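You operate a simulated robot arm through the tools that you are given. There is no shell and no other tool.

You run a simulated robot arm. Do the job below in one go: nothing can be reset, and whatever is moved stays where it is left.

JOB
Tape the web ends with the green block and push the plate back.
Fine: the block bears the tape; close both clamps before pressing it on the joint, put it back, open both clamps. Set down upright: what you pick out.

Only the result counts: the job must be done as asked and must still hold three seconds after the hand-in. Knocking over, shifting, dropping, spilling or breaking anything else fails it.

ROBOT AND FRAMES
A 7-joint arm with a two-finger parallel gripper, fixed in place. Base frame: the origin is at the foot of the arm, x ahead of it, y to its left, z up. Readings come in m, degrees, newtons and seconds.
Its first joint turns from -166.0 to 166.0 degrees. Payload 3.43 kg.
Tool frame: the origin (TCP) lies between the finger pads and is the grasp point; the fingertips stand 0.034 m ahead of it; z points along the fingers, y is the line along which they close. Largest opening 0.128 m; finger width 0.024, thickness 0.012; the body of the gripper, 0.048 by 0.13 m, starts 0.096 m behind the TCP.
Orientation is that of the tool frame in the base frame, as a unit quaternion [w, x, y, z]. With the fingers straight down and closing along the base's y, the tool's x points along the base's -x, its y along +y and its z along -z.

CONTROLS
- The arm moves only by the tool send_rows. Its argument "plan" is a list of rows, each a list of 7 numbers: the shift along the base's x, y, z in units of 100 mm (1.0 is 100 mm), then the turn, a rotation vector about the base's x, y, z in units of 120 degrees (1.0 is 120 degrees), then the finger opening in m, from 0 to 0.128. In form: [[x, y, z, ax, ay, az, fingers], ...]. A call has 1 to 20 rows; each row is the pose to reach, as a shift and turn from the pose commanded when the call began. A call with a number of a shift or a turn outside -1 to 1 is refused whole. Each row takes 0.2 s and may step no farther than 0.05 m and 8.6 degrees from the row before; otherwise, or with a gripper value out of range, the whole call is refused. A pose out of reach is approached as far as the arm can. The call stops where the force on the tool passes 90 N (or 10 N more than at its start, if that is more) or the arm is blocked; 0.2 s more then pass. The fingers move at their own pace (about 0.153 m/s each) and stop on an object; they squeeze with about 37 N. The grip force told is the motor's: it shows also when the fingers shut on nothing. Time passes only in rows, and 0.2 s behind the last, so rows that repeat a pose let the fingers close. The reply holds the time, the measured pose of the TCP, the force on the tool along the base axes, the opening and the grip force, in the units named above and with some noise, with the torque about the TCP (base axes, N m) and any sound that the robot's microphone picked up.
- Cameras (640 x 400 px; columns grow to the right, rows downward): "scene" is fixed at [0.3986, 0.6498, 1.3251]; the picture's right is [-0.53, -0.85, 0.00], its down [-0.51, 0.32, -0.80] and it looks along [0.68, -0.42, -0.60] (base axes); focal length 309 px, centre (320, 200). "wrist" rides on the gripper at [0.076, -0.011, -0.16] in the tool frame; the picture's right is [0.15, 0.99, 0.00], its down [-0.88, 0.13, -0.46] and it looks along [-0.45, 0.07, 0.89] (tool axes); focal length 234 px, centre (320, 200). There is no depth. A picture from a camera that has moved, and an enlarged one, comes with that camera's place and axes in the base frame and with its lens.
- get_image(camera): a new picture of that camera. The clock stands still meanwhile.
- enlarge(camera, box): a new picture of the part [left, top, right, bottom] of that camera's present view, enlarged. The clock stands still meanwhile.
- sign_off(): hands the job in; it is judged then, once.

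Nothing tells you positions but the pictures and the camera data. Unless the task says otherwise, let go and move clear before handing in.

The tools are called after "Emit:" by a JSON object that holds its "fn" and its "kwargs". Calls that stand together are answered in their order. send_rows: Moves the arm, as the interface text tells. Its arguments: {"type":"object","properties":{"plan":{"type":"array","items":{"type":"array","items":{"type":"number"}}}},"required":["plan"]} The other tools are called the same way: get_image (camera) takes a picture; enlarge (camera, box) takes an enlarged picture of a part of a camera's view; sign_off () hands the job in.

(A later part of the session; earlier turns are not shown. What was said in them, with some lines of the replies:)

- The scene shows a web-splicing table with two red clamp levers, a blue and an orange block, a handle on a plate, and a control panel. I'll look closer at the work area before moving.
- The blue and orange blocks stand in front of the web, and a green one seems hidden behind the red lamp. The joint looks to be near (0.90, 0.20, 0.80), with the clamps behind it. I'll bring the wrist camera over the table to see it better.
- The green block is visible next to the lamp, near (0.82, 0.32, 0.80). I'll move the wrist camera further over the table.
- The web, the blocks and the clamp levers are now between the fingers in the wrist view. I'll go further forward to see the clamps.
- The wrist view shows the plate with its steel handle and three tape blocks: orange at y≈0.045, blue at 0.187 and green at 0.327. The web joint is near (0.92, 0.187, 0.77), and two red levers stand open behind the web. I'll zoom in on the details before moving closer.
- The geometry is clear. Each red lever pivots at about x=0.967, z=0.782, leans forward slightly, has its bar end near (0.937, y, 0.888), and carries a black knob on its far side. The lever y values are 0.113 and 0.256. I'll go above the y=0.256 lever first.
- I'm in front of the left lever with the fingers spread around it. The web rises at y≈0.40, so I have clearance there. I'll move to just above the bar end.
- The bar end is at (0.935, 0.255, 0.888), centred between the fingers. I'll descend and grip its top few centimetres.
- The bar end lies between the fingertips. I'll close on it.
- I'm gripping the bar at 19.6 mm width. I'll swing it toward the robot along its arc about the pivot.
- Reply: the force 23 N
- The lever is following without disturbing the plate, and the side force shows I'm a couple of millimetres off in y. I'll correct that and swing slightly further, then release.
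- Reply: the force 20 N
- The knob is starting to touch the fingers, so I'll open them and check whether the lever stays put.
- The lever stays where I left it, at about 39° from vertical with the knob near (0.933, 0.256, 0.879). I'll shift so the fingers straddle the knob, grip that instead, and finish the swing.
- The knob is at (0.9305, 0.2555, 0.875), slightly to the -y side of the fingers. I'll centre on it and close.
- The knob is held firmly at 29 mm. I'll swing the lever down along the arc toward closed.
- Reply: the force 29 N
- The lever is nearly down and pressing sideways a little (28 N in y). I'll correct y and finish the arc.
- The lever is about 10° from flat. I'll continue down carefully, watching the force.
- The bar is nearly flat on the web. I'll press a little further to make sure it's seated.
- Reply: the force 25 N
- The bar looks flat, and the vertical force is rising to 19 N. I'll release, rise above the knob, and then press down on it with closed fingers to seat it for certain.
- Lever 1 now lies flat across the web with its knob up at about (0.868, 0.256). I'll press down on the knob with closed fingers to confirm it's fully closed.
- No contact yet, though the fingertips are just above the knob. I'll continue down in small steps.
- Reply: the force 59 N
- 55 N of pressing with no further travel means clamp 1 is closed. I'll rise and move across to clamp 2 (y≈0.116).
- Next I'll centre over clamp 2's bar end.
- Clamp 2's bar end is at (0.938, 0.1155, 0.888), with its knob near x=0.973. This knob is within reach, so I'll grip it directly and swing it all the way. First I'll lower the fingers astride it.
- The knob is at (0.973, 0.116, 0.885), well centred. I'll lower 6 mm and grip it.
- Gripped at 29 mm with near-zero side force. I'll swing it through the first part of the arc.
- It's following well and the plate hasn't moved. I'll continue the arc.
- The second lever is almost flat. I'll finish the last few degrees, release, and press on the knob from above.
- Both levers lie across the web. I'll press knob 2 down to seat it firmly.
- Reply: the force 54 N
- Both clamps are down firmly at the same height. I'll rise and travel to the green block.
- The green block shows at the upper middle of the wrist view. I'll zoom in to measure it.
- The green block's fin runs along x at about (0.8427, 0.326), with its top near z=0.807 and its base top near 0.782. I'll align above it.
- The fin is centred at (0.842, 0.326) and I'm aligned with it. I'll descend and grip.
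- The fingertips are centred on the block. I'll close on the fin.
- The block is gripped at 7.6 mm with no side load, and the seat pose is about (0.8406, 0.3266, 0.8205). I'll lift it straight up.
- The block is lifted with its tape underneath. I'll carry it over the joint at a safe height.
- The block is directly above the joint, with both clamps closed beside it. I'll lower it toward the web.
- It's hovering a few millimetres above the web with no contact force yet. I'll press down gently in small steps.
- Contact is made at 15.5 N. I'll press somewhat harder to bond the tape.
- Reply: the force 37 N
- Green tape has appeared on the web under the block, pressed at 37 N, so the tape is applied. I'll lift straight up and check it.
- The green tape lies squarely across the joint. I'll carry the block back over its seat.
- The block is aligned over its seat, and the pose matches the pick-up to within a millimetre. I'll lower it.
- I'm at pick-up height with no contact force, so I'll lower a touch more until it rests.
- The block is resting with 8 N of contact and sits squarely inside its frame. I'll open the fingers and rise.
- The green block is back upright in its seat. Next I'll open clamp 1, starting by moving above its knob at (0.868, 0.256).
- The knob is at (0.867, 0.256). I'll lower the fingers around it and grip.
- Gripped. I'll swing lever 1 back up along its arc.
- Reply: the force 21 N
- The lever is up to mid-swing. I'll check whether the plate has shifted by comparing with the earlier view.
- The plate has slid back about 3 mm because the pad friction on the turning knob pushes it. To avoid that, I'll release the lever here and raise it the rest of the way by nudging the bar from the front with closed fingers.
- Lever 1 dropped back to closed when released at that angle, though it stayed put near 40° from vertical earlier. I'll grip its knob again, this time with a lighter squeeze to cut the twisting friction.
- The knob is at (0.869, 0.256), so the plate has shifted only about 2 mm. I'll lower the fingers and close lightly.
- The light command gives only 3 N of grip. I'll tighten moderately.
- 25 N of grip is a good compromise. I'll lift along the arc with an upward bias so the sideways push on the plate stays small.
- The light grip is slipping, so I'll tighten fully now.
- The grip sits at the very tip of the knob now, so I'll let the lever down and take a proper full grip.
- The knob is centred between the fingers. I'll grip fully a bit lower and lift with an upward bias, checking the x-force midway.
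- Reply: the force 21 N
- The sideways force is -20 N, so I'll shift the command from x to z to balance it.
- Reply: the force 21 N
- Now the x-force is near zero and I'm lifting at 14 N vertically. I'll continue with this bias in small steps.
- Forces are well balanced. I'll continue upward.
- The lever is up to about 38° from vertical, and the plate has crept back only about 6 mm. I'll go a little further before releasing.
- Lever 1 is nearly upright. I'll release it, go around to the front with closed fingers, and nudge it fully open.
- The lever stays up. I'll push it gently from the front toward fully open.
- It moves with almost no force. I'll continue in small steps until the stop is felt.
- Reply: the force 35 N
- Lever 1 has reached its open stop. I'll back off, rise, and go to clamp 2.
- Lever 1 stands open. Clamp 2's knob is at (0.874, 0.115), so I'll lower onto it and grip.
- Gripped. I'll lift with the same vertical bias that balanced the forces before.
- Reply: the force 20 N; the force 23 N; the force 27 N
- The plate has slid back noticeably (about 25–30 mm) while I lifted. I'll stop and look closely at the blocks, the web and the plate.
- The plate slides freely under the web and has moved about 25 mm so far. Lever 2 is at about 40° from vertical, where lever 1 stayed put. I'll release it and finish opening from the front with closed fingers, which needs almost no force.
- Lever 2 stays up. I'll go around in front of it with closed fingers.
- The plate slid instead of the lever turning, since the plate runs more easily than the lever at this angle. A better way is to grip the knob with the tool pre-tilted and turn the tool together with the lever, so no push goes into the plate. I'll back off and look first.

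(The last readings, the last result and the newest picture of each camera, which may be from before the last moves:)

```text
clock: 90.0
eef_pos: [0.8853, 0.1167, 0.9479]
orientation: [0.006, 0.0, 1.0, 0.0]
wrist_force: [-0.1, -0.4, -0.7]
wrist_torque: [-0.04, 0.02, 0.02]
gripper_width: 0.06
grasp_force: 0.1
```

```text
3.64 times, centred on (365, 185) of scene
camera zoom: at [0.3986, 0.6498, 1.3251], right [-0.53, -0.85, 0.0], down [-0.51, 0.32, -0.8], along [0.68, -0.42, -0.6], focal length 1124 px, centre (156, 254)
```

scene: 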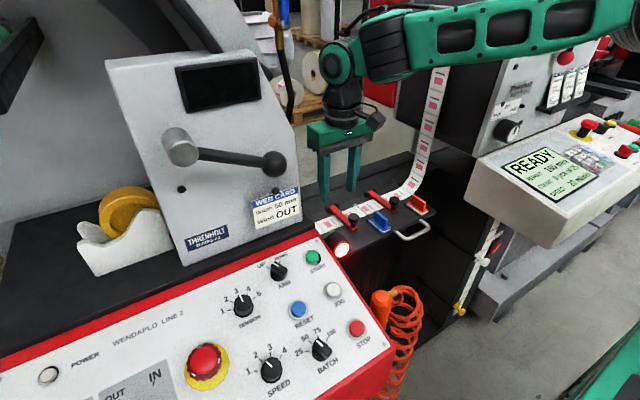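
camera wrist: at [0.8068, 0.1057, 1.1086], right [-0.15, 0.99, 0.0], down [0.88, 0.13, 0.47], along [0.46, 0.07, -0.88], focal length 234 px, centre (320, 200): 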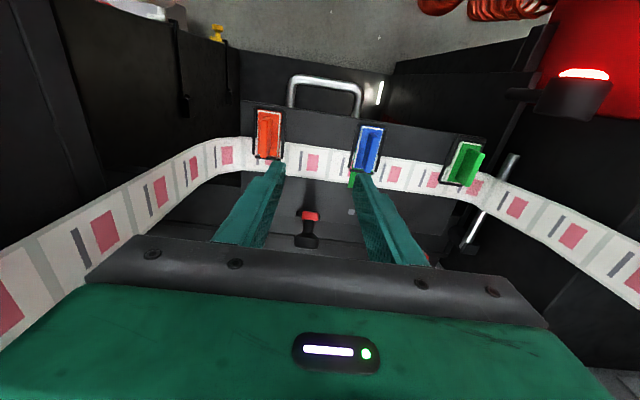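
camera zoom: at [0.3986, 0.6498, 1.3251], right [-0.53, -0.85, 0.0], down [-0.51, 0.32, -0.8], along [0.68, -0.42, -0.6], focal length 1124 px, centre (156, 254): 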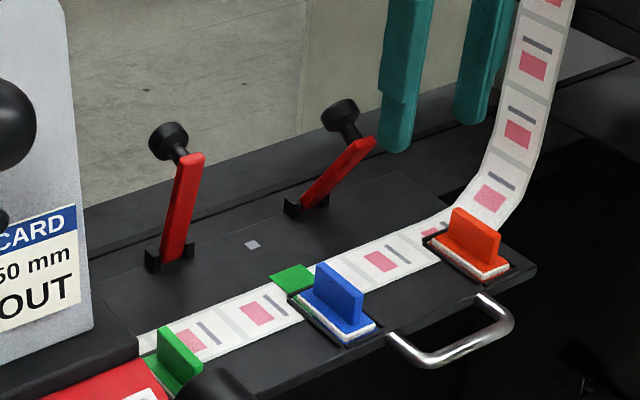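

Lever 2 now leans about 35° and its knob is at (0.980, 0.1155, 0.880). I'll tilt the tool 40° so the fingers point forward and down, keeping clear of everything.

Emit:
{"fn": "send_rows", "kwargs": {"plan": [[0, 0, 0, 0, -0.0667, 0, 0.06], [0, 0, 0, 0, -0.1333, 0, 0.06], [0, 0, 0, 0, -0.2, 0, 0.06], [0, 0, 0, 0, -0.2667, 0, 0.06], [0, 0, 0, 0, -0.3333, 0, 0.06], [0, 0, 0, 0, -0.3333, 0, 0.06]]}}

Emit:
{"fn": "get_image", "kwargs": {"camera": "wrist"}}

Emit:
{"fn": "get_image", "kwargs": {"camera": "scene"}}

```text
clock: 91.4
eef_pos: [0.883, 0.116, 0.9487]
orientation: [0.349, 0.0, 0.937, 0.0]
wrist_force: [0.9, -0.1, 0.1]
wrist_torque: [-0.03, 0.0, -0.03]
gripper_width: 0.0601
grasp_force: 0.1
```

```text
taken
camera wrist: at [0.7218, 0.1048, 1.0207], right [-0.11, 0.99, -0.1], down [0.37, 0.13, 0.92], along [0.92, 0.07, -0.38], focal length 234 px, centre (320, 200)
```

wrist: 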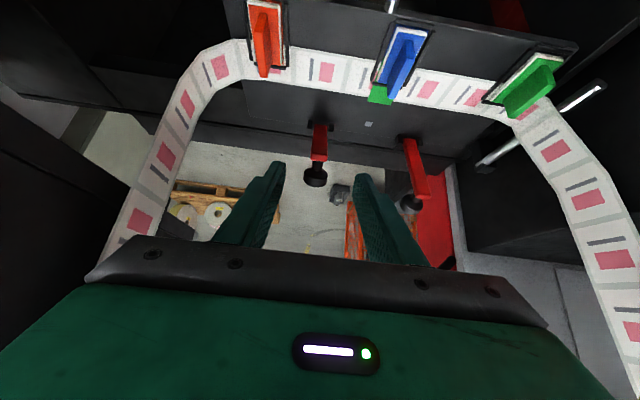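

```text
taken
```

scene: 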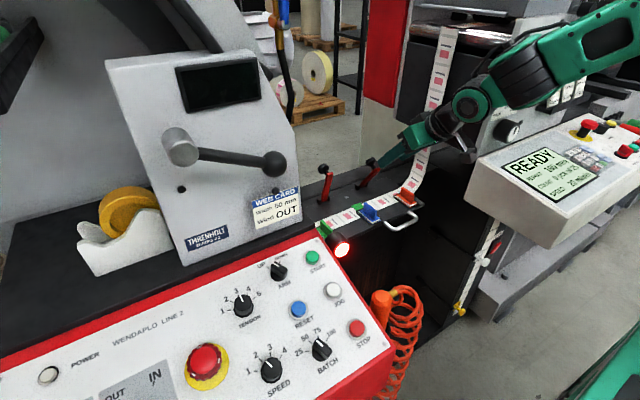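

The tool is tilted 40° and lever 2's knob is between the fingers at about (0.979, 0.116, 0.882). I'll advance onto it.

Emit:
{"fn": "send_rows", "kwargs": {"plan": [[0.3, 0, 0.0, 0, 0, 0, 0.06], [0.5, 0, -0.2, 0, 0, 0, 0.06], [0.7, 0, -0.4, 0, 0, 0, 0.06], [0.884, 0, -0.6, 0, 0, 0, 0.06], [0.884, 0, -0.6, 0, 0, 0, 0.06]]}}

Emit:
{"fn": "enlarge", "kwargs": {"camera": "wrist", "box": [220, 100, 420, 250]}}

Emit:
{"fn": "enlarge", "kwargs": {"camera": "scene", "box": [310, 130, 420, 240]}}

```text
clock: 92.6
eef_pos: [0.9732, 0.1151, 0.8868]
orientation: [0.348, 0.0, 0.937, 0.0]
wrist_force: [-0.3, -0.5, 0.1]
wrist_torque: [-0.03, 0.01, 0.03]
gripper_width: 0.06
grasp_force: 0.0
```

```text
2.67 times, centred on (320, 175) of wrist
camera zoom: at [0.8103, 0.1046, 0.9602], right [-0.11, 0.99, -0.1], down [0.37, 0.13, 0.92], along [0.92, 0.07, -0.38], focal length 624 px, centre (320, 267)
```

zoom: 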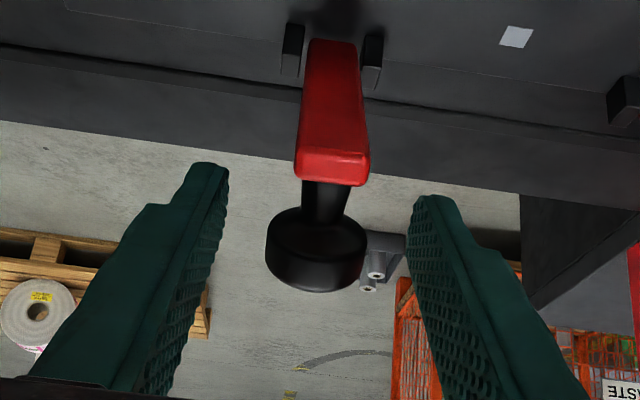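

```text
3.64 times, centred on (365, 185) of scene
camera zoom: at [0.3986, 0.6498, 1.3251], right [-0.53, -0.85, 0.0], down [-0.51, 0.32, -0.8], along [0.68, -0.42, -0.6], focal length 1124 px, centre (156, 254)
```

zoom: 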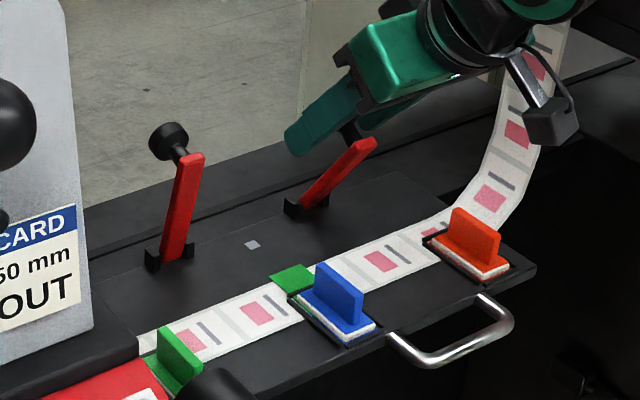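

The knob sits right at the grasp point. I'll close on it.

Emit:
{"fn": "send_rows", "kwargs": {"plan": [[0, 0, 0, 0, 0, 0, 0.04], [0, 0, 0, 0, 0, 0, 0.02], [0, 0, 0, 0, 0, 0, 0.015], [0, 0, 0, 0, 0, 0, 0.015]]}}

Emit:
{"fn": "enlarge", "kwargs": {"camera": "wrist", "box": [220, 100, 420, 250]}}

```text
clock: 93.6
eef_pos: [0.9732, 0.1157, 0.8869]
orientation: [0.348, 0.001, 0.937, -0.001]
wrist_force: [0.6, -5.0, -0.8]
wrist_torque: [-0.07, -0.08, -0.07]
gripper_width: 0.0288
grasp_force: 44.9
```

```text
2.67 times, centred on (320, 175) of wrist
camera zoom: at [0.8103, 0.1041, 0.9603], right [-0.11, 0.99, -0.1], down [0.37, 0.13, 0.92], along [0.92, 0.07, -0.38], focal length 624 px, centre (320, 267)
```

zoom: 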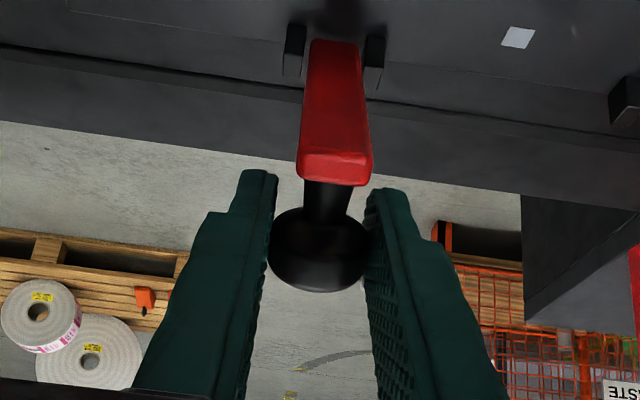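

Gripped. I'll rotate the tool with the lever about its pivot, 10° first.

Emit:
{"fn": "send_rows", "kwargs": {"plan": [[0.046, 0, 0.015, 0, 0.0208, 0, 0.015], [0.094, 0, 0.028, 0, 0.0417, 0, 0.015], [0.143, 0, 0.039, 0, 0.0625, 0, 0.015], [0.192, 0, 0.047, 0, 0.0833, 0, 0.015], [0.192, 0, 0.047, 0, 0.0833, 0, 0.015]]}}

Emit:
{"fn": "enlarge", "kwargs": {"camera": "scene", "box": [310, 130, 420, 240]}}

```text
clock: 94.8
eef_pos: [0.9894, 0.1142, 0.8927]
orientation: [0.264, 0.001, 0.965, 0.0]
wrist_force: [0.8, -14.0, -0.1]
wrist_torque: [-0.15, -0.03, -0.03]
gripper_width: 0.0289
grasp_force: 44.7
```

```text
3.64 times, centred on (365, 185) of scene
camera zoom: at [0.3986, 0.6498, 1.3251], right [-0.53, -0.85, 0.0], down [-0.51, 0.32, -0.8], along [0.68, -0.42, -0.6], focal length 1124 px, centre (156, 254)
```

zoom: 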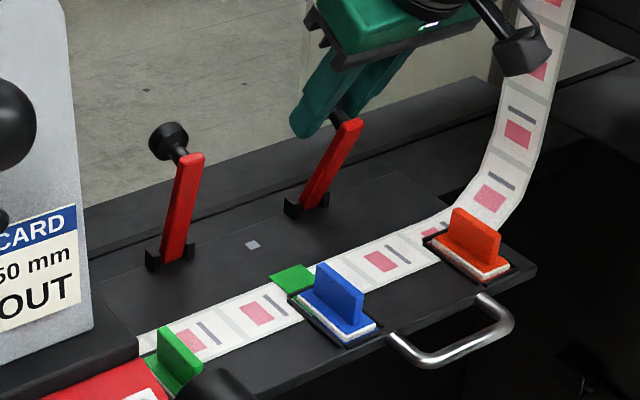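

That works well: the lever turned and the plate stayed put. I'll do another 9°.

Emit:
{"fn": "send_rows", "kwargs": {"plan": [[0.048, -0.008, 0.006, 0, 0.0208, 0, 0.015], [0.097, -0.01, 0.011, 0, 0.0417, 0, 0.015], [0.147, -0.01, 0.012, 0, 0.0625, 0, 0.015], [0.177, -0.01, 0.012, 0, 0.075, 0, 0.015], [0.177, -0.01, 0.012, 0, 0.075, 0, 0.015]]}}

Emit:
{"fn": "enlarge", "kwargs": {"camera": "scene", "box": [310, 130, 420, 240]}}

```text
clock: 96.0
eef_pos: [1.0089, 0.1144, 0.8963]
orientation: [0.188, 0.0, 0.982, 0.001]
wrist_force: [1.3, -8.6, 7.8]
wrist_torque: [-0.06, -0.16, -0.03]
gripper_width: 0.029
grasp_force: 45.3
```

```text
3.64 times, centred on (365, 185) of scene
camera zoom: at [0.3986, 0.6498, 1.3251], right [-0.53, -0.85, 0.0], down [-0.51, 0.32, -0.8], along [0.68, -0.42, -0.6], focal length 1124 px, centre (156, 254)
```

zoom: 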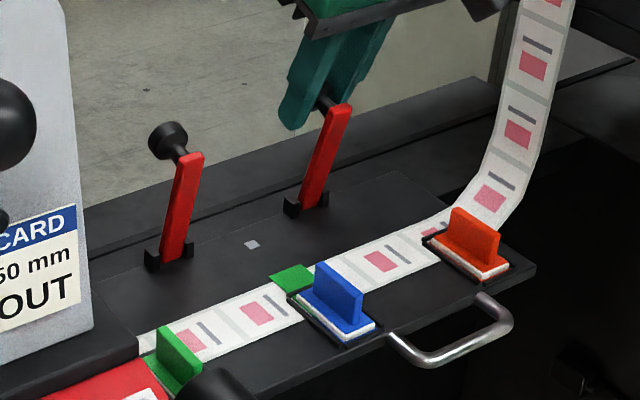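

Lever 2's slope now matches its original open position. I'll try a last couple of degrees to meet the stop.

Emit:
{"fn": "send_rows", "kwargs": {"plan": [[0.02, 0, 0.0, 0, 0.01, 0, 0.015], [0.04, 0, 0.0, 0, 0.02, 0, 0.015], [0.04, 0, 0.0, 0, 0.02, 0, 0.015]]}}

Emit:
{"fn": "enlarge", "kwargs": {"camera": "scene", "box": [310, 130, 420, 240]}}

```text
clock: 96.8
eef_pos: [1.0129, 0.1143, 0.8946]
orientation: [0.168, 0.001, 0.986, 0.0]
wrist_force: [-0.7, -10.0, 9.8]
wrist_torque: [-0.1, -0.99, -0.05]
gripper_width: 0.029
grasp_force: 44.9
```

```text
3.64 times, centred on (365, 185) of scene
camera zoom: at [0.3986, 0.6498, 1.3251], right [-0.53, -0.85, 0.0], down [-0.51, 0.32, -0.8], along [0.68, -0.42, -0.6], focal length 1124 px, centre (156, 254)
```

zoom: 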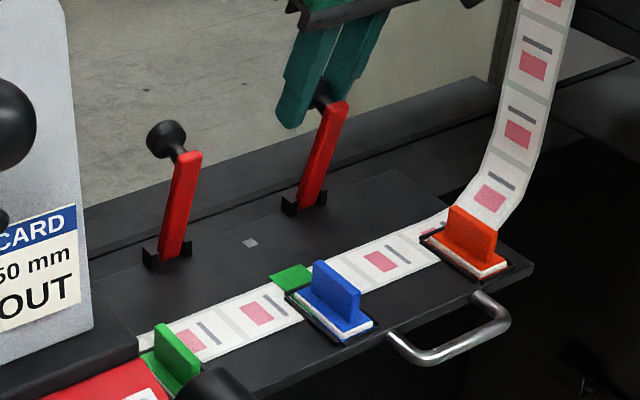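

The rising torque shows lever 2 is at its open stop. I'll release and back out along the finger direction.

Emit:
{"fn": "send_rows", "kwargs": {"plan": [[0.0, 0, 0.0, 0, 0, 0, 0.06], [0.0, 0, 0.0, 0, 0, 0, 0.06], [-0.1, 0, 0.25, 0, 0, 0, 0.06], [-0.25, 0, 0.6, 0, 0, 0, 0.06], [-0.5, 0, 0.9, 0, 0, 0, 0.06], [-0.9, 0, 1.0, 0, 0.05, 0, 0.06], [-1.0, 0, 1.0, 0, 0.1, 0, 0.06], [-1.0, 0, 1.0, 0, 0.155, 0, 0.06], [-1.0, 0, 1.0, 0, 0.155, 0, 0.06]]}}

Emit:
{"fn": "get_image", "kwargs": {"camera": "wrist"}}

Emit:
{"fn": "enlarge", "kwargs": {"camera": "scene", "box": [300, 130, 430, 250]}}

```text
clock: 98.8
eef_pos: [0.9131, 0.116, 0.9936]
orientation: [0.005, 0.0, 1.0, -0.001]
wrist_force: [-0.8, -0.3, -0.9]
wrist_torque: [-0.01, 0.01, -0.03]
gripper_width: 0.0599
grasp_force: 0.0
```

```text
taken
camera wrist: at [0.8351, 0.1051, 1.1545], right [-0.15, 0.99, 0.0], down [0.88, 0.13, 0.47], along [0.46, 0.07, -0.89], focal length 234 px, centre (320, 200)
```

wrist: 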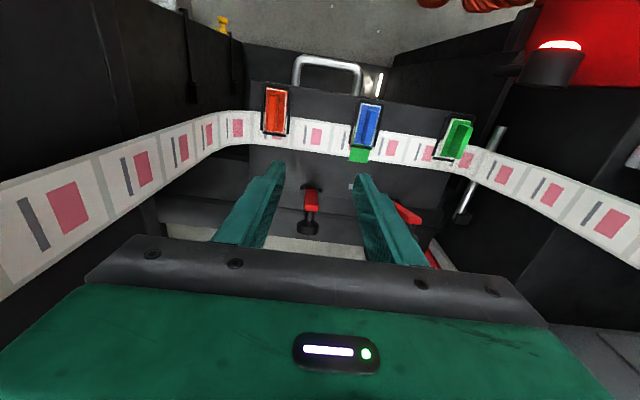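

```text
3.33 times, centred on (365, 190) of scene
camera zoom: at [0.3986, 0.6498, 1.3251], right [-0.53, -0.85, 0.0], down [-0.51, 0.32, -0.8], along [0.68, -0.42, -0.6], focal length 1031 px, centre (170, 233)
```

zoom: 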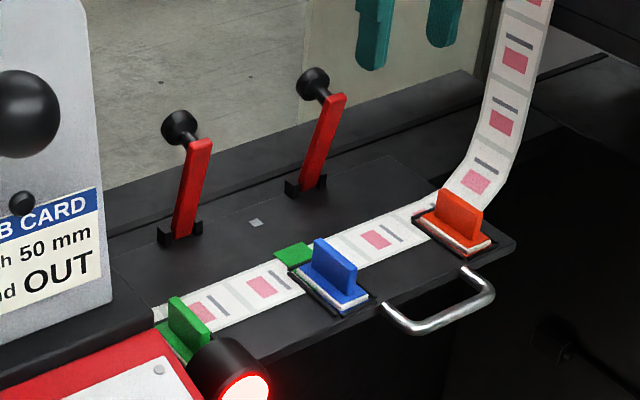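

Both clamp levers now stand fully open. What remains is pushing the plate home by its handle, whose bar is near (0.816, 0.117, 0.763). I'll move out in front of it, staying high for now.

Emit:
{"fn": "send_rows", "kwargs": {"plan": [[-0.4, 0, 0, 0, 0, 0, 0.03], [-0.8, 0, 0, 0, 0, 0, 0.0], [-1.0, 0, -0.1, 0, 0, 0, 0.0], [-1.0, 0, -0.2, 0, 0, 0, 0.0]]}}

Emit:
{"fn": "get_image", "kwargs": {"camera": "wrist"}}

Emit:
{"fn": "get_image", "kwargs": {"camera": "scene"}}

```text
clock: 99.8
eef_pos: [0.8127, 0.1157, 0.9739]
orientation: [0.006, 0.001, 1.0, 0.0]
wrist_force: [0.5, -0.1, -0.4]
wrist_torque: [-0.01, 0.0, 0.02]
gripper_width: 0.0
grasp_force: 32.6
```

```text
taken
camera wrist: at [0.7347, 0.1046, 1.1331], right [-0.15, 0.99, 0.0], down [0.88, 0.13, 0.47], along [0.46, 0.07, -0.88], focal length 234 px, centre (320, 200)
```

wrist: 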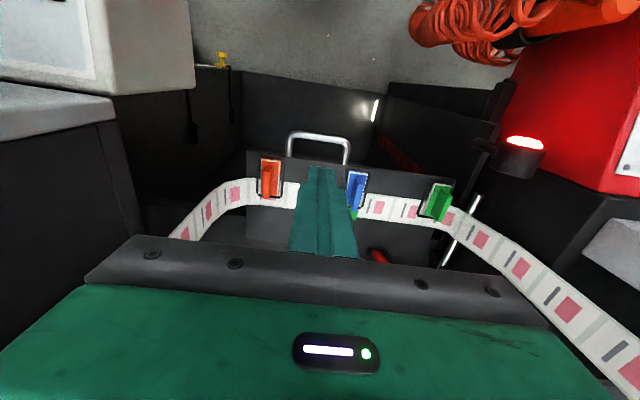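

```text
taken
```

scene: 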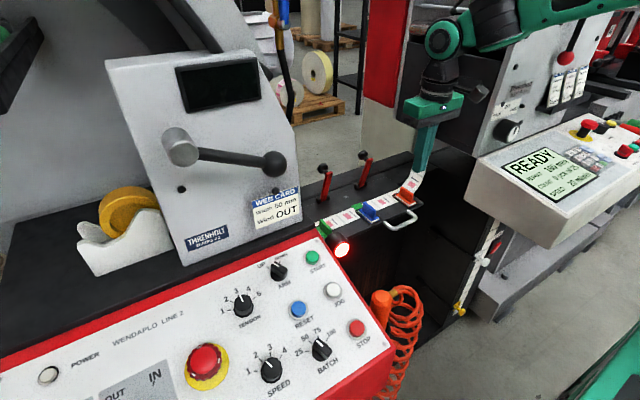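

The way down in front of the handle is clear, with the console about 11 cm away in y. I'll go in front of the bar and lower the closed fingers.

Emit:
{"fn": "send_rows", "kwargs": {"plan": [[-0.25, 0, -0.1, 0, 0, 0, 0.0], [-0.42, 0, -0.3, 0, 0, 0, 0.0], [-0.42, 0, -0.7, 0, 0, 0, 0.0], [-0.42, 0, -1.0, 0, 0, 0, 0.0], [-0.42, 0, -1.0, 0, 0, 0, 0.0]]}}

Emit:
{"fn": "enlarge", "kwargs": {"camera": "wrist", "box": [200, 60, 440, 250]}}

Emit:
{"fn": "enlarge", "kwargs": {"camera": "scene", "box": [330, 130, 450, 250]}}

```text
clock: 101.0
eef_pos: [0.772, 0.1146, 0.8748]
orientation: [0.006, 0.0, 1.0, 0.0]
wrist_force: [0.7, -1.1, 0.6]
wrist_torque: [0.03, -0.02, 0.01]
gripper_width: 0.0
grasp_force: 32.8
```

```text
2.11 times, centred on (320, 155) of wrist
camera zoom: at [0.6941, 0.1035, 1.0346], right [-0.15, 0.99, 0.0], down [0.88, 0.13, 0.47], along [0.46, 0.07, -0.88], focal length 493 px, centre (320, 295)
```

zoom: 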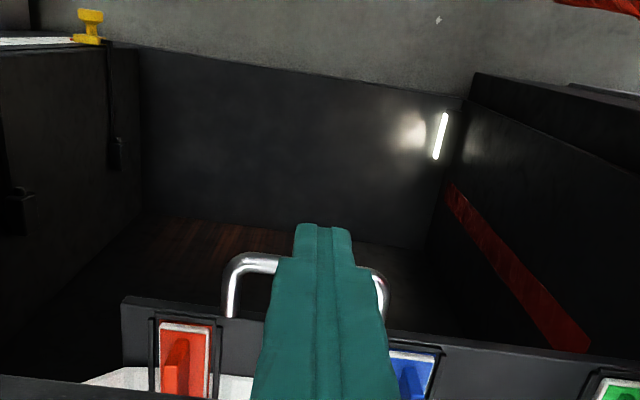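

```text
3.33 times, centred on (390, 190) of scene
camera zoom: at [0.3986, 0.6498, 1.3251], right [-0.53, -0.85, 0.0], down [-0.51, 0.32, -0.8], along [0.68, -0.42, -0.6], focal length 1031 px, centre (87, 233)
```

zoom: 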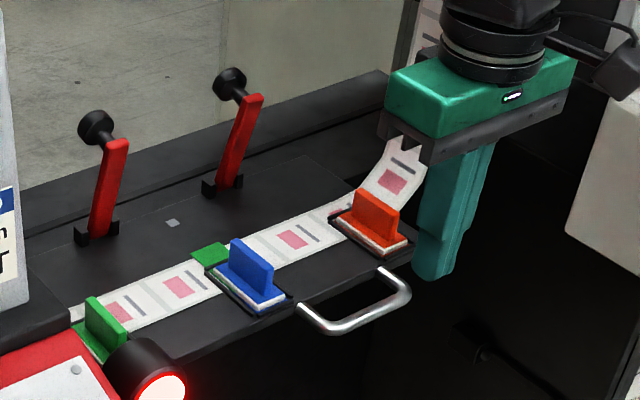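

The handle bar is at x≈0.82, ahead of the fingers. I'll lower to bar height.

Emit:
{"fn": "send_rows", "kwargs": {"plan": [[0, 0, -0.4, 0, 0, 0, 0.0], [0, 0, -0.8, 0, 0, 0, 0.0], [0, 0, -0.96, 0, 0, 0, 0.0], [0, 0, -0.96, 0, 0, 0, 0.0]]}}

Emit:
{"fn": "enlarge", "kwargs": {"camera": "wrist", "box": [200, 60, 440, 250]}}

Emit:
{"fn": "enlarge", "kwargs": {"camera": "scene", "box": [330, 150, 450, 270]}}

```text
clock: 102.0
eef_pos: [0.7711, 0.1122, 0.7805]
orientation: [0.006, 0.0, 1.0, 0.0]
wrist_force: [-0.2, 0.3, 0.3]
wrist_torque: [0.04, 0.04, 0.03]
gripper_width: 0.0001
grasp_force: 32.8
```

```text
2.11 times, centred on (320, 155) of wrist
camera zoom: at [0.6932, 0.1016, 0.9393], right [-0.15, 0.99, 0.0], down [0.88, 0.13, 0.47], along [0.46, 0.07, -0.88], focal length 493 px, centre (320, 295)
```

zoom: 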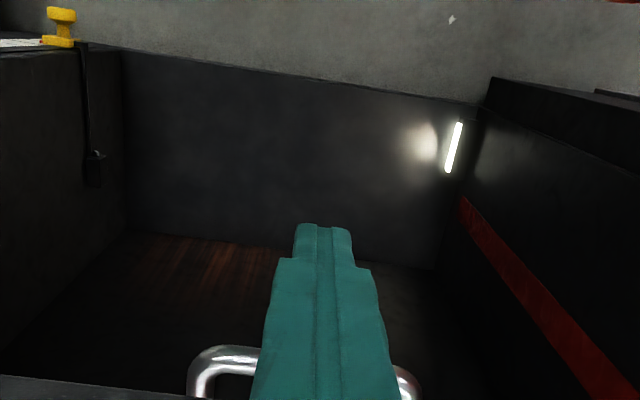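

```text
3.33 times, centred on (390, 210) of scene
camera zoom: at [0.3986, 0.6498, 1.3251], right [-0.53, -0.85, 0.0], down [-0.51, 0.32, -0.8], along [0.68, -0.42, -0.6], focal length 1031 px, centre (87, 167)
```

zoom: 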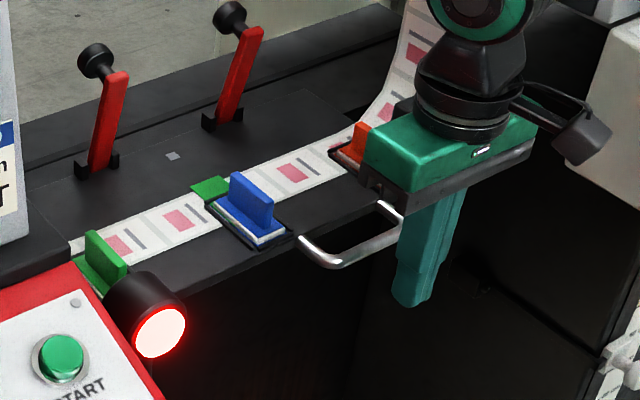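

The fingers are just in front of the handle bar. I'll push slowly in +x.

Emit:
{"fn": "send_rows", "kwargs": {"plan": [[0.1, 0.02, 0, 0, 0, 0, 0], [0.2, 0.03, 0, 0, 0, 0, 0], [0.28, 0.03, 0, 0, 0, 0, 0], [0.34, 0.03, 0, 0, 0, 0, 0], [0.4, 0.03, 0, 0, 0, 0, 0], [0.46, 0.03, 0, 0, 0, 0, 0], [0.52, 0.03, 0, 0, 0, 0, 0]]}}

Emit:
{"fn": "enlarge", "kwargs": {"camera": "scene", "box": [310, 150, 430, 270]}}

```text
clock: 103.6
eef_pos: [0.8223, 0.1174, 0.7792]
orientation: [0.006, 0.002, 1.0, 0.0]
wrist_force: [-0.7, 0.4, 0.8]
wrist_torque: [-0.03, 0.01, 0.03]
gripper_width: 0.0
grasp_force: 33.1
```

```text
3.33 times, centred on (370, 210) of scene
camera zoom: at [0.3986, 0.6498, 1.3251], right [-0.53, -0.85, 0.0], down [-0.51, 0.32, -0.8], along [0.68, -0.42, -0.6], focal length 1031 px, centre (153, 167)
```

zoom: 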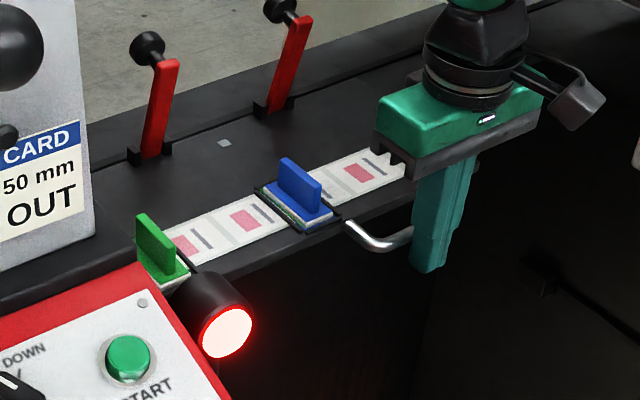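

The plate is moving easily with the clamps still upright. I'll continue slowly until it meets its stop.

Emit:
{"fn": "send_rows", "kwargs": {"plan": [[0.05, 0, 0, 0, 0, 0, 0], [0.1, 0, 0, 0, 0, 0, 0], [0.15, 0, 0, 0, 0, 0, 0], [0.2, 0, 0, 0, 0, 0, 0]]}}

Emit:
{"fn": "enlarge", "kwargs": {"camera": "scene", "box": [310, 150, 430, 270]}}

```text
clock: 104.6
eef_pos: [0.8424, 0.1192, 0.7789]
orientation: [0.006, 0.0, 1.0, 0.0]
wrist_force: [-0.3, 0.8, 0.5]
wrist_torque: [0.01, -0.01, -0.01]
gripper_width: 0.0
grasp_force: 33.7
```

```text
3.33 times, centred on (370, 210) of scene
camera zoom: at [0.3986, 0.6498, 1.3251], right [-0.53, -0.85, 0.0], down [-0.51, 0.32, -0.8], along [0.68, -0.42, -0.6], focal length 1031 px, centre (153, 167)
```

zoom: 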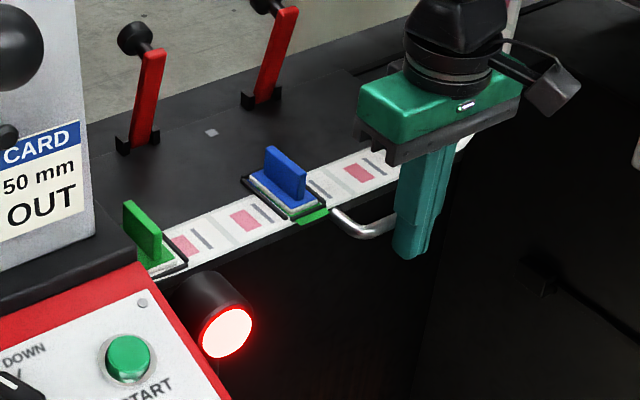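

It's still moving freely. I'll keep going in small steps.

Emit:
{"fn": "send_rows", "kwargs": {"plan": [[0.05, 0, 0, 0, 0, 0, 0], [0.1, 0, 0, 0, 0, 0, 0], [0.15, 0, 0, 0, 0, 0, 0], [0.2, 0, 0, 0, 0, 0, 0]]}}

Emit:
{"fn": "enlarge", "kwargs": {"camera": "scene", "box": [310, 140, 430, 260]}}

```text
clock: 105.6
eef_pos: [0.8625, 0.1166, 0.7806]
orientation: [0.007, 0.0, 1.0, 0.0]
wrist_force: [-1.0, -0.9, 0.4]
wrist_torque: [-0.01, 0.02, 0.01]
gripper_width: 0.0
grasp_force: 33.0
```

```text
3.33 times, centred on (370, 200) of scene
camera zoom: at [0.3986, 0.6498, 1.3251], right [-0.53, -0.85, 0.0], down [-0.51, 0.32, -0.8], along [0.68, -0.42, -0.6], focal length 1031 px, centre (153, 200)
```

zoom: 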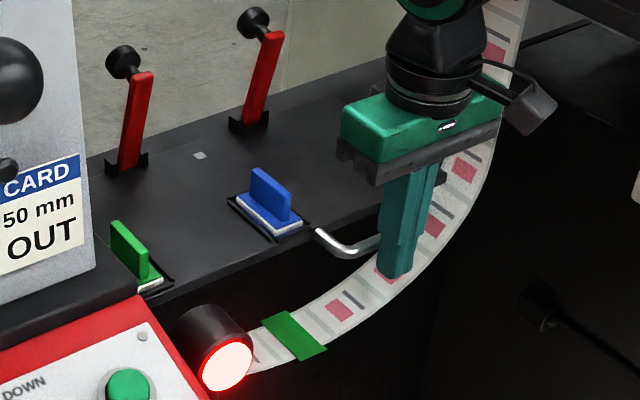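

The plate has cleared the web, which now hangs in a loop held together by the green tape, as intended. The loop is about 9 cm below the fingertips. I'll keep pushing until the plate meets its stop.

Emit:
{"fn": "send_rows", "kwargs": {"plan": [[0.05, 0, 0, 0, 0, 0, 0], [0.1, 0, 0, 0, 0, 0, 0], [0.15, 0, 0, 0, 0, 0, 0], [0.2, 0, 0, 0, 0, 0, 0]]}}

Emit:
{"fn": "enlarge", "kwargs": {"camera": "scene", "box": [310, 140, 430, 260]}}

```text
clock: 106.6
eef_pos: [0.883, 0.1182, 0.7778]
orientation: [0.006, 0.001, 1.0, 0.001]
wrist_force: [-0.7, 0.0, -0.3]
wrist_torque: [0.05, -0.02, -0.01]
gripper_width: 0.0001
grasp_force: 33.0
```

```text
3.33 times, centred on (370, 200) of scene
camera zoom: at [0.3986, 0.6498, 1.3251], right [-0.53, -0.85, 0.0], down [-0.51, 0.32, -0.8], along [0.68, -0.42, -0.6], focal length 1031 px, centre (153, 200)
```

zoom: 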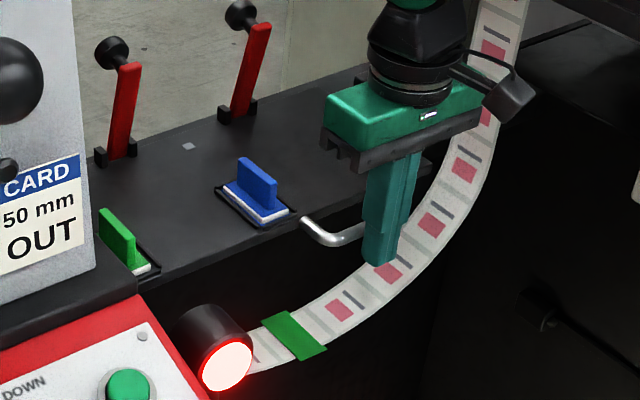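

Emit:
{"fn": "send_rows", "kwargs": {"plan": [[0.05, 0, 0, 0, 0, 0, 0], [0.1, 0, 0, 0, 0, 0, 0], [0.15, 0, 0, 0, 0, 0, 0]]}}

Emit:
{"fn": "enlarge", "kwargs": {"camera": "scene", "box": [310, 140, 430, 260]}}

Emit:
{"fn": "get_image", "kwargs": {"camera": "wrist"}}

```text
clock: 107.4
eef_pos: [0.8975, 0.1183, 0.7795]
orientation: [0.006, 0.0, 1.0, 0.0]
wrist_force: [0.1, 0.8, 0.3]
wrist_torque: [-0.01, -0.05, -0.01]
gripper_width: 0.0
grasp_force: 33.1
```

```text
3.33 times, centred on (370, 200) of scene
camera zoom: at [0.3986, 0.6498, 1.3251], right [-0.53, -0.85, 0.0], down [-0.51, 0.32, -0.8], along [0.68, -0.42, -0.6], focal length 1031 px, centre (153, 200)
```

zoom: 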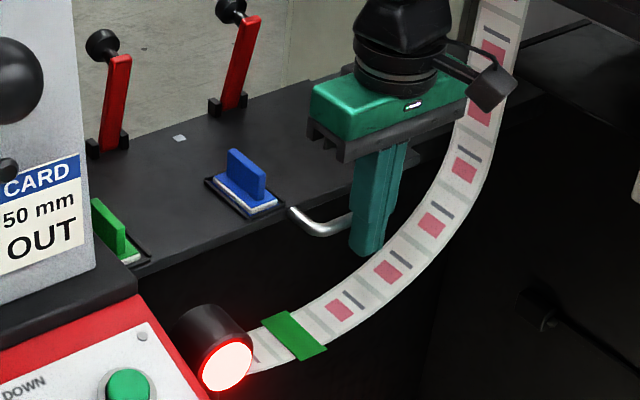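

```text
taken
camera wrist: at [0.8199, 0.1073, 0.9388], right [-0.15, 0.99, 0.0], down [0.87, 0.13, 0.47], along [0.46, 0.07, -0.88], focal length 234 px, centre (320, 200)
```

wrist: 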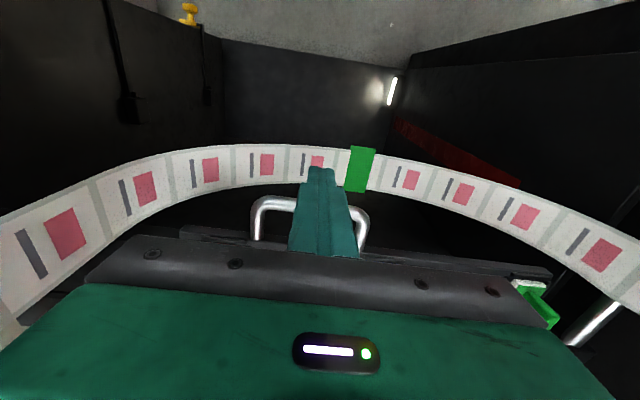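

Still free. I'll continue toward the stop.

Emit:
{"fn": "send_rows", "kwargs": {"plan": [[0.05, 0, 0, 0, 0, 0, 0], [0.1, 0, 0, 0, 0, 0, 0], [0.15, 0, 0, 0, 0, 0, 0], [0.2, 0, 0, 0, 0, 0, 0]]}}

Emit:
{"fn": "get_image", "kwargs": {"camera": "scene"}}

```text
clock: 108.4
eef_pos: [0.9126, 0.1176, 0.778]
orientation: [-0.001, -0.001, 1.0, -0.001]
wrist_force: [-51.6, -8.3, 6.0]
wrist_torque: [0.14, 0.36, -0.06]
gripper_width: 0.0002
grasp_force: 33.3
```

```text
taken
```

scene: 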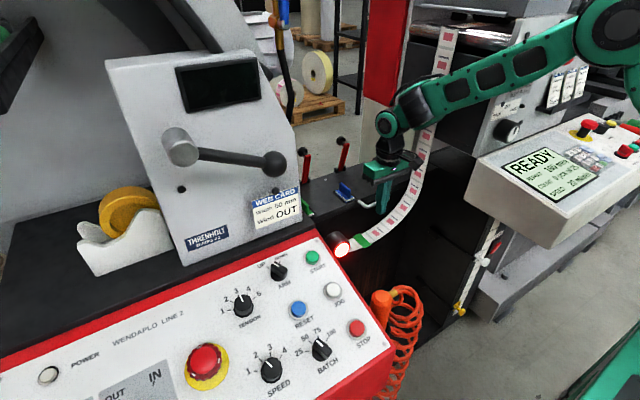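

The force jumped to 52 N, so the plate appears to be at its stop. I'll ease off and look closely at the result.

Emit:
{"fn": "send_rows", "kwargs": {"plan": [[-0.1, 0, 0, 0, 0, 0, 0], [-0.25, 0, 0, 0, 0, 0, 0], [-0.4, 0, 0, 0, 0, 0, 0]]}}

Emit:
{"fn": "enlarge", "kwargs": {"camera": "scene", "box": [280, 120, 440, 260]}}

Emit:
{"fn": "get_image", "kwargs": {"camera": "wrist"}}

```text
clock: 109.2
eef_pos: [0.8787, 0.1192, 0.7789]
orientation: [0.006, 0.001, 1.0, 0.001]
wrist_force: [0.1, 0.2, 0.2]
wrist_torque: [-0.01, -0.01, 0.0]
gripper_width: 0.0
grasp_force: 32.9
```

```text
2.86 times, centred on (360, 190) of scene
camera zoom: at [0.3986, 0.6498, 1.3251], right [-0.53, -0.85, 0.0], down [-0.51, 0.32, -0.8], along [0.68, -0.42, -0.6], focal length 883 px, centre (206, 229)
```

zoom: 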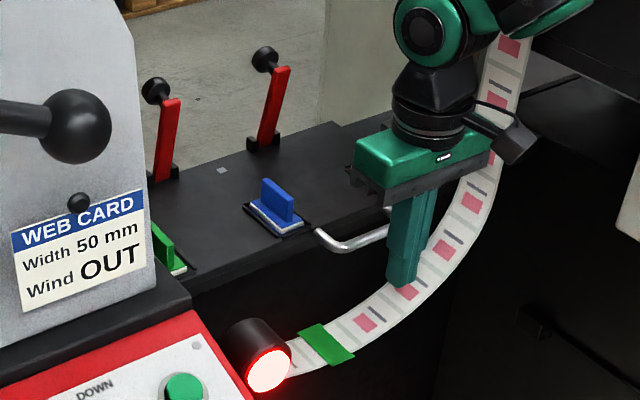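

```text
taken
camera wrist: at [0.8, 0.1077, 0.9392], right [-0.15, 0.99, 0.0], down [0.87, 0.13, 0.47], along [0.46, 0.07, -0.88], focal length 234 px, centre (320, 200)
```

wrist: 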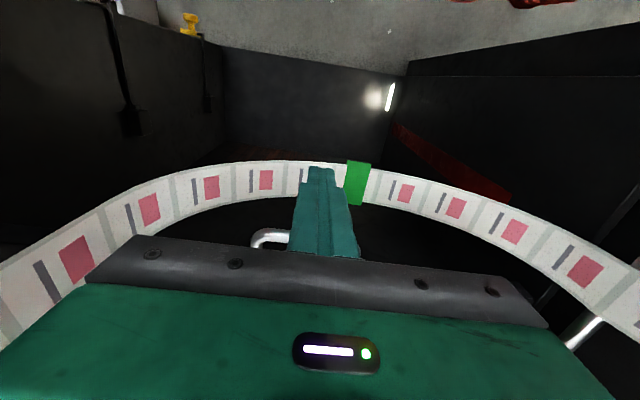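

The plate is at its stop, the web hangs joined by the tape, and the levers are upright. I'll withdraw upward and back, then inspect everything.

Emit:
{"fn": "send_rows", "kwargs": {"plan": [[-0.2, 0, 0.1, 0, 0, 0, 0], [-0.4, 0, 0.4, 0, 0, 0, 0], [-0.6, 0, 0.8, 0, 0, 0, 0], [-0.8, 0, 1.0, 0, 0, 0, 0], [-0.8, 0, 1.0, 0, 0, 0, 0]]}}

Emit:
{"fn": "send_rows", "kwargs": {"plan": [[-0.1, 0, 0.4, 0, 0, 0, 0], [-0.2, 0, 0.8, 0, 0, 0, 0], [-0.3, 0, 1.0, 0, 0, 0, 0.06], [-0.3, 0, 1.0, 0, 0, 0, 0.06]]}}

Emit:
{"fn": "get_image", "kwargs": {"camera": "wrist"}}

Emit:
{"fn": "get_image", "kwargs": {"camera": "scene"}}

Emit:
{"fn": "enlarge", "kwargs": {"camera": "scene", "box": [280, 120, 440, 260]}}

```text
clock: 110.4
eef_pos: [0.7979, 0.1172, 0.8784]
orientation: [0.006, 0.0, 1.0, 0.0]
wrist_force: [0.5, -0.3, -0.4]
wrist_torque: [-0.07, 0.0, 0.02]
gripper_width: 0.0
grasp_force: 32.8
```

```text
clock: 111.4
eef_pos: [0.7678, 0.1174, 0.9794]
orientation: [0.006, 0.0, 1.0, -0.001]
wrist_force: [0.0, -0.1, 1.3]
wrist_torque: [0.01, -0.02, -0.02]
gripper_width: 0.0599
grasp_force: 0.2
```

```text
taken
camera wrist: at [0.6895, 0.1062, 1.1388], right [-0.15, 0.99, 0.0], down [0.88, 0.13, 0.47], along [0.46, 0.07, -0.88], focal length 234 px, centre (320, 200)
```

wrist: 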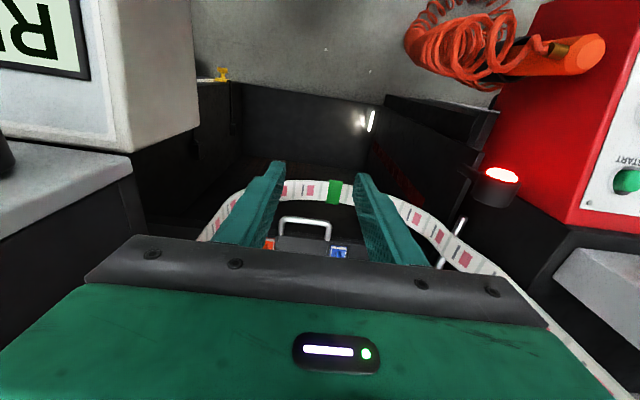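

```text
taken
```

scene: 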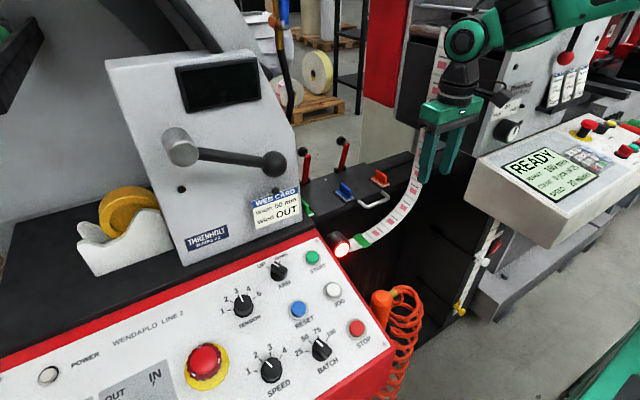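

```text
2.86 times, centred on (360, 190) of scene
camera zoom: at [0.3986, 0.6498, 1.3251], right [-0.53, -0.85, 0.0], down [-0.51, 0.32, -0.8], along [0.68, -0.42, -0.6], focal length 883 px, centre (206, 229)
```

zoom: 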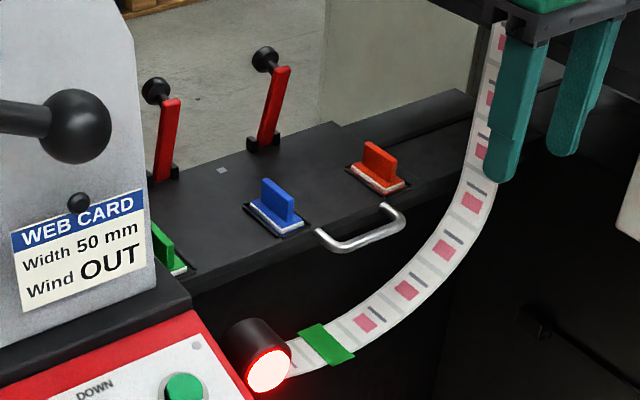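

Everything looks as asked. I'll take a look from above to verify that the green block and both levers are still in place after the push.

Emit:
{"fn": "send_rows", "kwargs": {"plan": [[0, 0.1, 0.3, 0, 0, 0, 0.06], [0, 0.4, 0.6, 0, 0, 0, 0.06], [0.3, 0.8, 0.9, 0, 0, 0, 0.06], [0.6, 1.0, 1.0, 0, 0, 0, 0.06], [0.9, 1.0, 1.0, 0, 0, 0, 0.06], [0.9, 1.0, 1.0, 0, 0, 0, 0.06]]}}

Emit:
{"fn": "get_image", "kwargs": {"camera": "wrist"}}

Emit:
{"fn": "enlarge", "kwargs": {"camera": "wrist", "box": [200, 100, 440, 250]}}

```text
refused: row 3 steps farther than a row can; nothing moved
```

```text
taken
camera wrist: at [0.6895, 0.1062, 1.1388], right [-0.15, 0.99, 0.0], down [0.88, 0.13, 0.47], along [0.46, 0.07, -0.88], focal length 234 px, centre (320, 200)
```

wrist: 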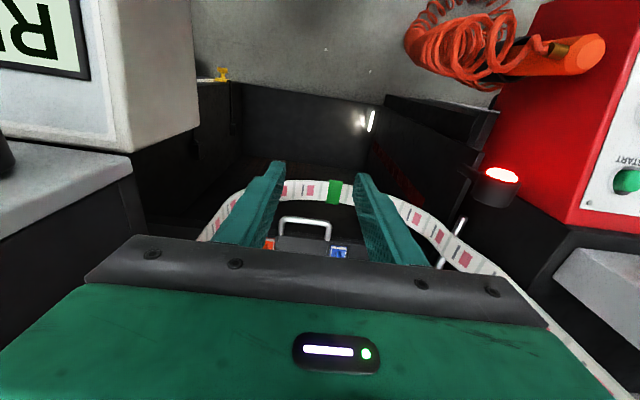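

```text
2.67 times, centred on (320, 175) of wrist
camera zoom: at [0.6895, 0.1062, 1.1388], right [-0.15, 0.99, 0.0], down [0.88, 0.13, 0.47], along [0.46, 0.07, -0.88], focal length 624 px, centre (320, 267)
```

zoom: 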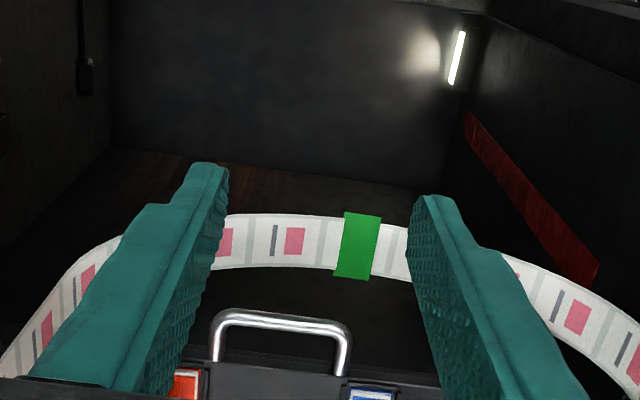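

That move was refused because one row stepped too far. I'll resend it with smaller steps to get an overhead view.

Emit:
{"fn": "send_rows", "kwargs": {"plan": [[0, 0.1, 0.3, 0, 0, 0, 0.06], [0, 0.3, 0.6, 0, 0, 0, 0.06], [0.1, 0.5, 0.9, 0, 0, 0, 0.06], [0.3, 0.8, 1.0, 0, 0, 0, 0.06], [0.6, 1.0, 1.0, 0, 0, 0, 0.06], [0.9, 1.0, 1.0, 0, 0, 0, 0.06], [0.9, 1.0, 1.0, 0, 0, 0, 0.06]]}}

Emit:
{"fn": "get_image", "kwargs": {"camera": "wrist"}}

Emit:
{"fn": "enlarge", "kwargs": {"camera": "wrist", "box": [200, 100, 440, 250]}}

```text
clock: 113.0
eef_pos: [0.8572, 0.218, 1.0784]
orientation: [0.006, -0.001, 1.0, 0.0]
wrist_force: [0.7, -0.2, 0.5]
wrist_torque: [-0.03, -0.02, -0.03]
gripper_width: 0.0602
grasp_force: 0.1
```

```text
taken
camera wrist: at [0.78, 0.2063, 1.2382], right [-0.15, 0.99, 0.0], down [0.88, 0.13, 0.47], along [0.46, 0.07, -0.88], focal length 234 px, centre (320, 200)
```

wrist: 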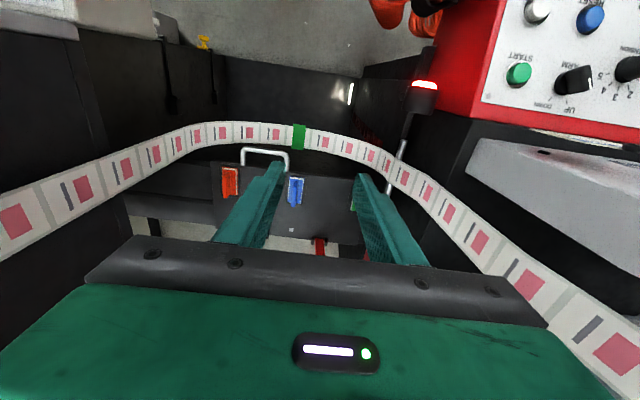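

```text
2.67 times, centred on (320, 175) of wrist
camera zoom: at [0.78, 0.2063, 1.2382], right [-0.15, 0.99, 0.0], down [0.88, 0.13, 0.47], along [0.46, 0.07, -0.88], focal length 624 px, centre (320, 267)
```

zoom: 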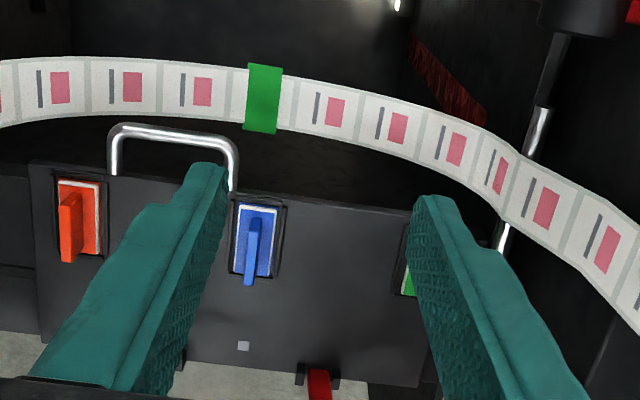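

The green block is behind a finger, so I'll shift a little for a clear view.

Emit:
{"fn": "send_rows", "kwargs": {"plan": [[0, 0.3, 0, 0, 0, 0, 0.06], [0, 0.6, 0, 0, 0, 0, 0.1], [0, 0.6, 0, 0, 0, 0, 0.1], [0, 0.6, 0, 0, 0, 0, 0.1]]}}

Emit:
{"fn": "enlarge", "kwargs": {"camera": "wrist", "box": [200, 100, 440, 250]}}

Emit:
{"fn": "enlarge", "kwargs": {"camera": "scene", "box": [280, 120, 440, 260]}}

```text
clock: 114.0
eef_pos: [0.8572, 0.2784, 1.0797]
orientation: [0.005, 0.0, 1.0, 0.0]
wrist_force: [0.2, 0.8, -0.1]
wrist_torque: [-0.03, -0.02, -0.01]
gripper_width: 0.0999
grasp_force: 0.1
```

```text
2.67 times, centred on (320, 175) of wrist
camera zoom: at [0.7791, 0.2673, 1.2396], right [-0.15, 0.99, 0.0], down [0.88, 0.13, 0.47], along [0.46, 0.07, -0.88], focal length 624 px, centre (320, 267)
```

zoom: 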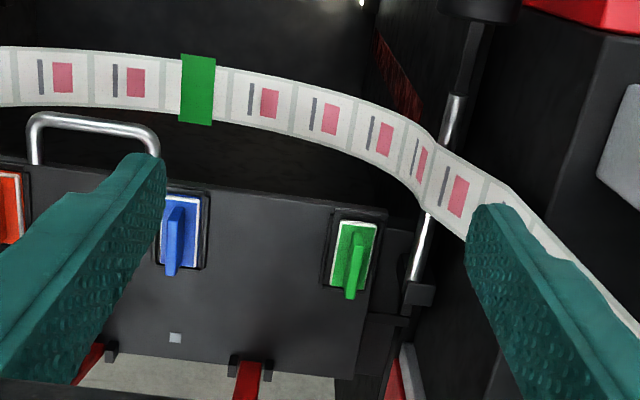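

```text
2.86 times, centred on (360, 190) of scene
camera zoom: at [0.3986, 0.6498, 1.3251], right [-0.53, -0.85, 0.0], down [-0.51, 0.32, -0.8], along [0.68, -0.42, -0.6], focal length 883 px, centre (206, 229)
```

zoom: 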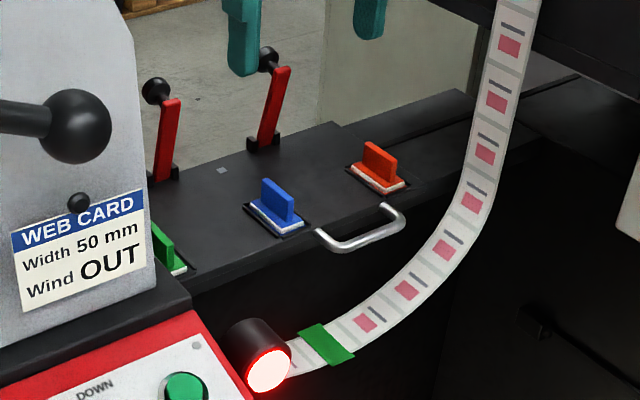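

The green block is upright in its seat, the other two blocks are untouched, both levers are open, the tape holds the web, and the plate is home. I'll retreat the arm clear before handing in.

Emit:
{"fn": "send_rows", "kwargs": {"plan": [[-0.3, 0, 0.1, 0, 0, 0, 0.1], [-0.6, 0, 0.2, 0, 0, 0, 0.1], [-0.9, 0, 0.2, 0, 0, 0, 0.1], [-1.0, 0, 0.2, 0, 0, 0, 0.1]]}}

Emit:
{"fn": "send_rows", "kwargs": {"plan": [[-0.3, 0, 0, 0, 0, 0, 0.1], [-0.6, 0, 0, 0, 0, 0, 0.1], [-0.9, 0, 0, 0, 0, 0, 0.1], [-1.0, 0, 0, 0, 0, 0, 0.1], [-1.0, 0, 0, 0, 0, 0, 0.1]]}}

Emit:
{"fn": "get_image", "kwargs": {"camera": "scene"}}

Emit:
{"fn": "enlarge", "kwargs": {"camera": "scene", "box": [280, 120, 440, 260]}}

```text
clock: 115.0
eef_pos: [0.7593, 0.2782, 1.0976]
orientation: [0.006, 0.0, 1.0, 0.0]
wrist_force: [0.7, -0.5, -0.2]
wrist_torque: [-0.02, 0.01, -0.01]
gripper_width: 0.0999
grasp_force: 0.0
```

```text
clock: 116.2
eef_pos: [0.6579, 0.2775, 1.0994]
orientation: [0.006, 0.001, 1.0, 0.0]
wrist_force: [0.4, 0.3, -0.4]
wrist_torque: [-0.02, 0.0, -0.01]
gripper_width: 0.1001
grasp_force: 0.0
```

```text
taken
```

scene: 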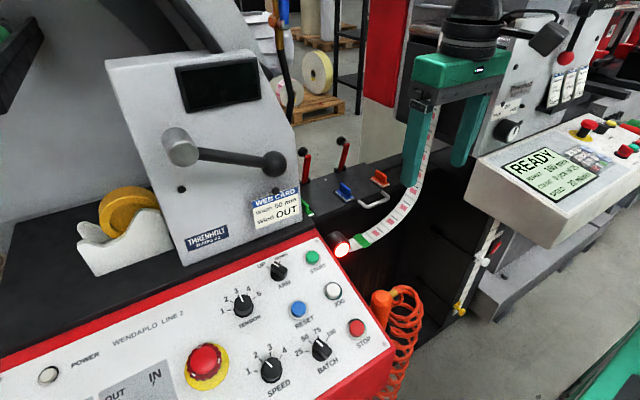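

```text
2.86 times, centred on (360, 190) of scene
camera zoom: at [0.3986, 0.6498, 1.3251], right [-0.53, -0.85, 0.0], down [-0.51, 0.32, -0.8], along [0.68, -0.42, -0.6], focal length 883 px, centre (206, 229)
```

zoom: 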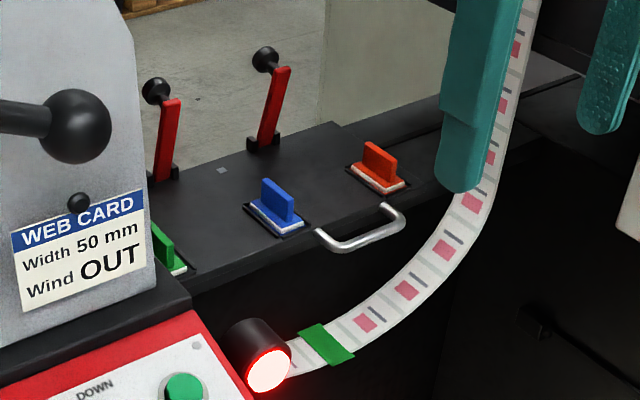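

The arm is clear and nothing has moved since the last look: the joint is taped green, the green block is back upright, both clamps are open and the plate is pushed back. I'm handing the job in.

Emit:
{"fn": "sign_off", "kwargs": {}}

```text
The job is handed in.
```

The job is done and handed in. The web ends are taped with the green block, and the plate is pushed back against its stop.

- **Taping:** I closed both clamps, then pressed the green block on the joint at about 37 N. The tape held when the plate slid out from under it, and the web now hangs in one joined loop.
- **Green block:** it is back upright in its own seat. The blue and orange blocks were not touched and still sit in theirs.
- **Clamps:** both levers are open against their stops.
- **Plate order:** the plate runs very easily and slid back about 4 cm while I was opening the clamps. The final push to the stop came after both clamps were open.
- **Lamp:** the red lamp by the panel was still lit at the end. I don't know what it indicates.
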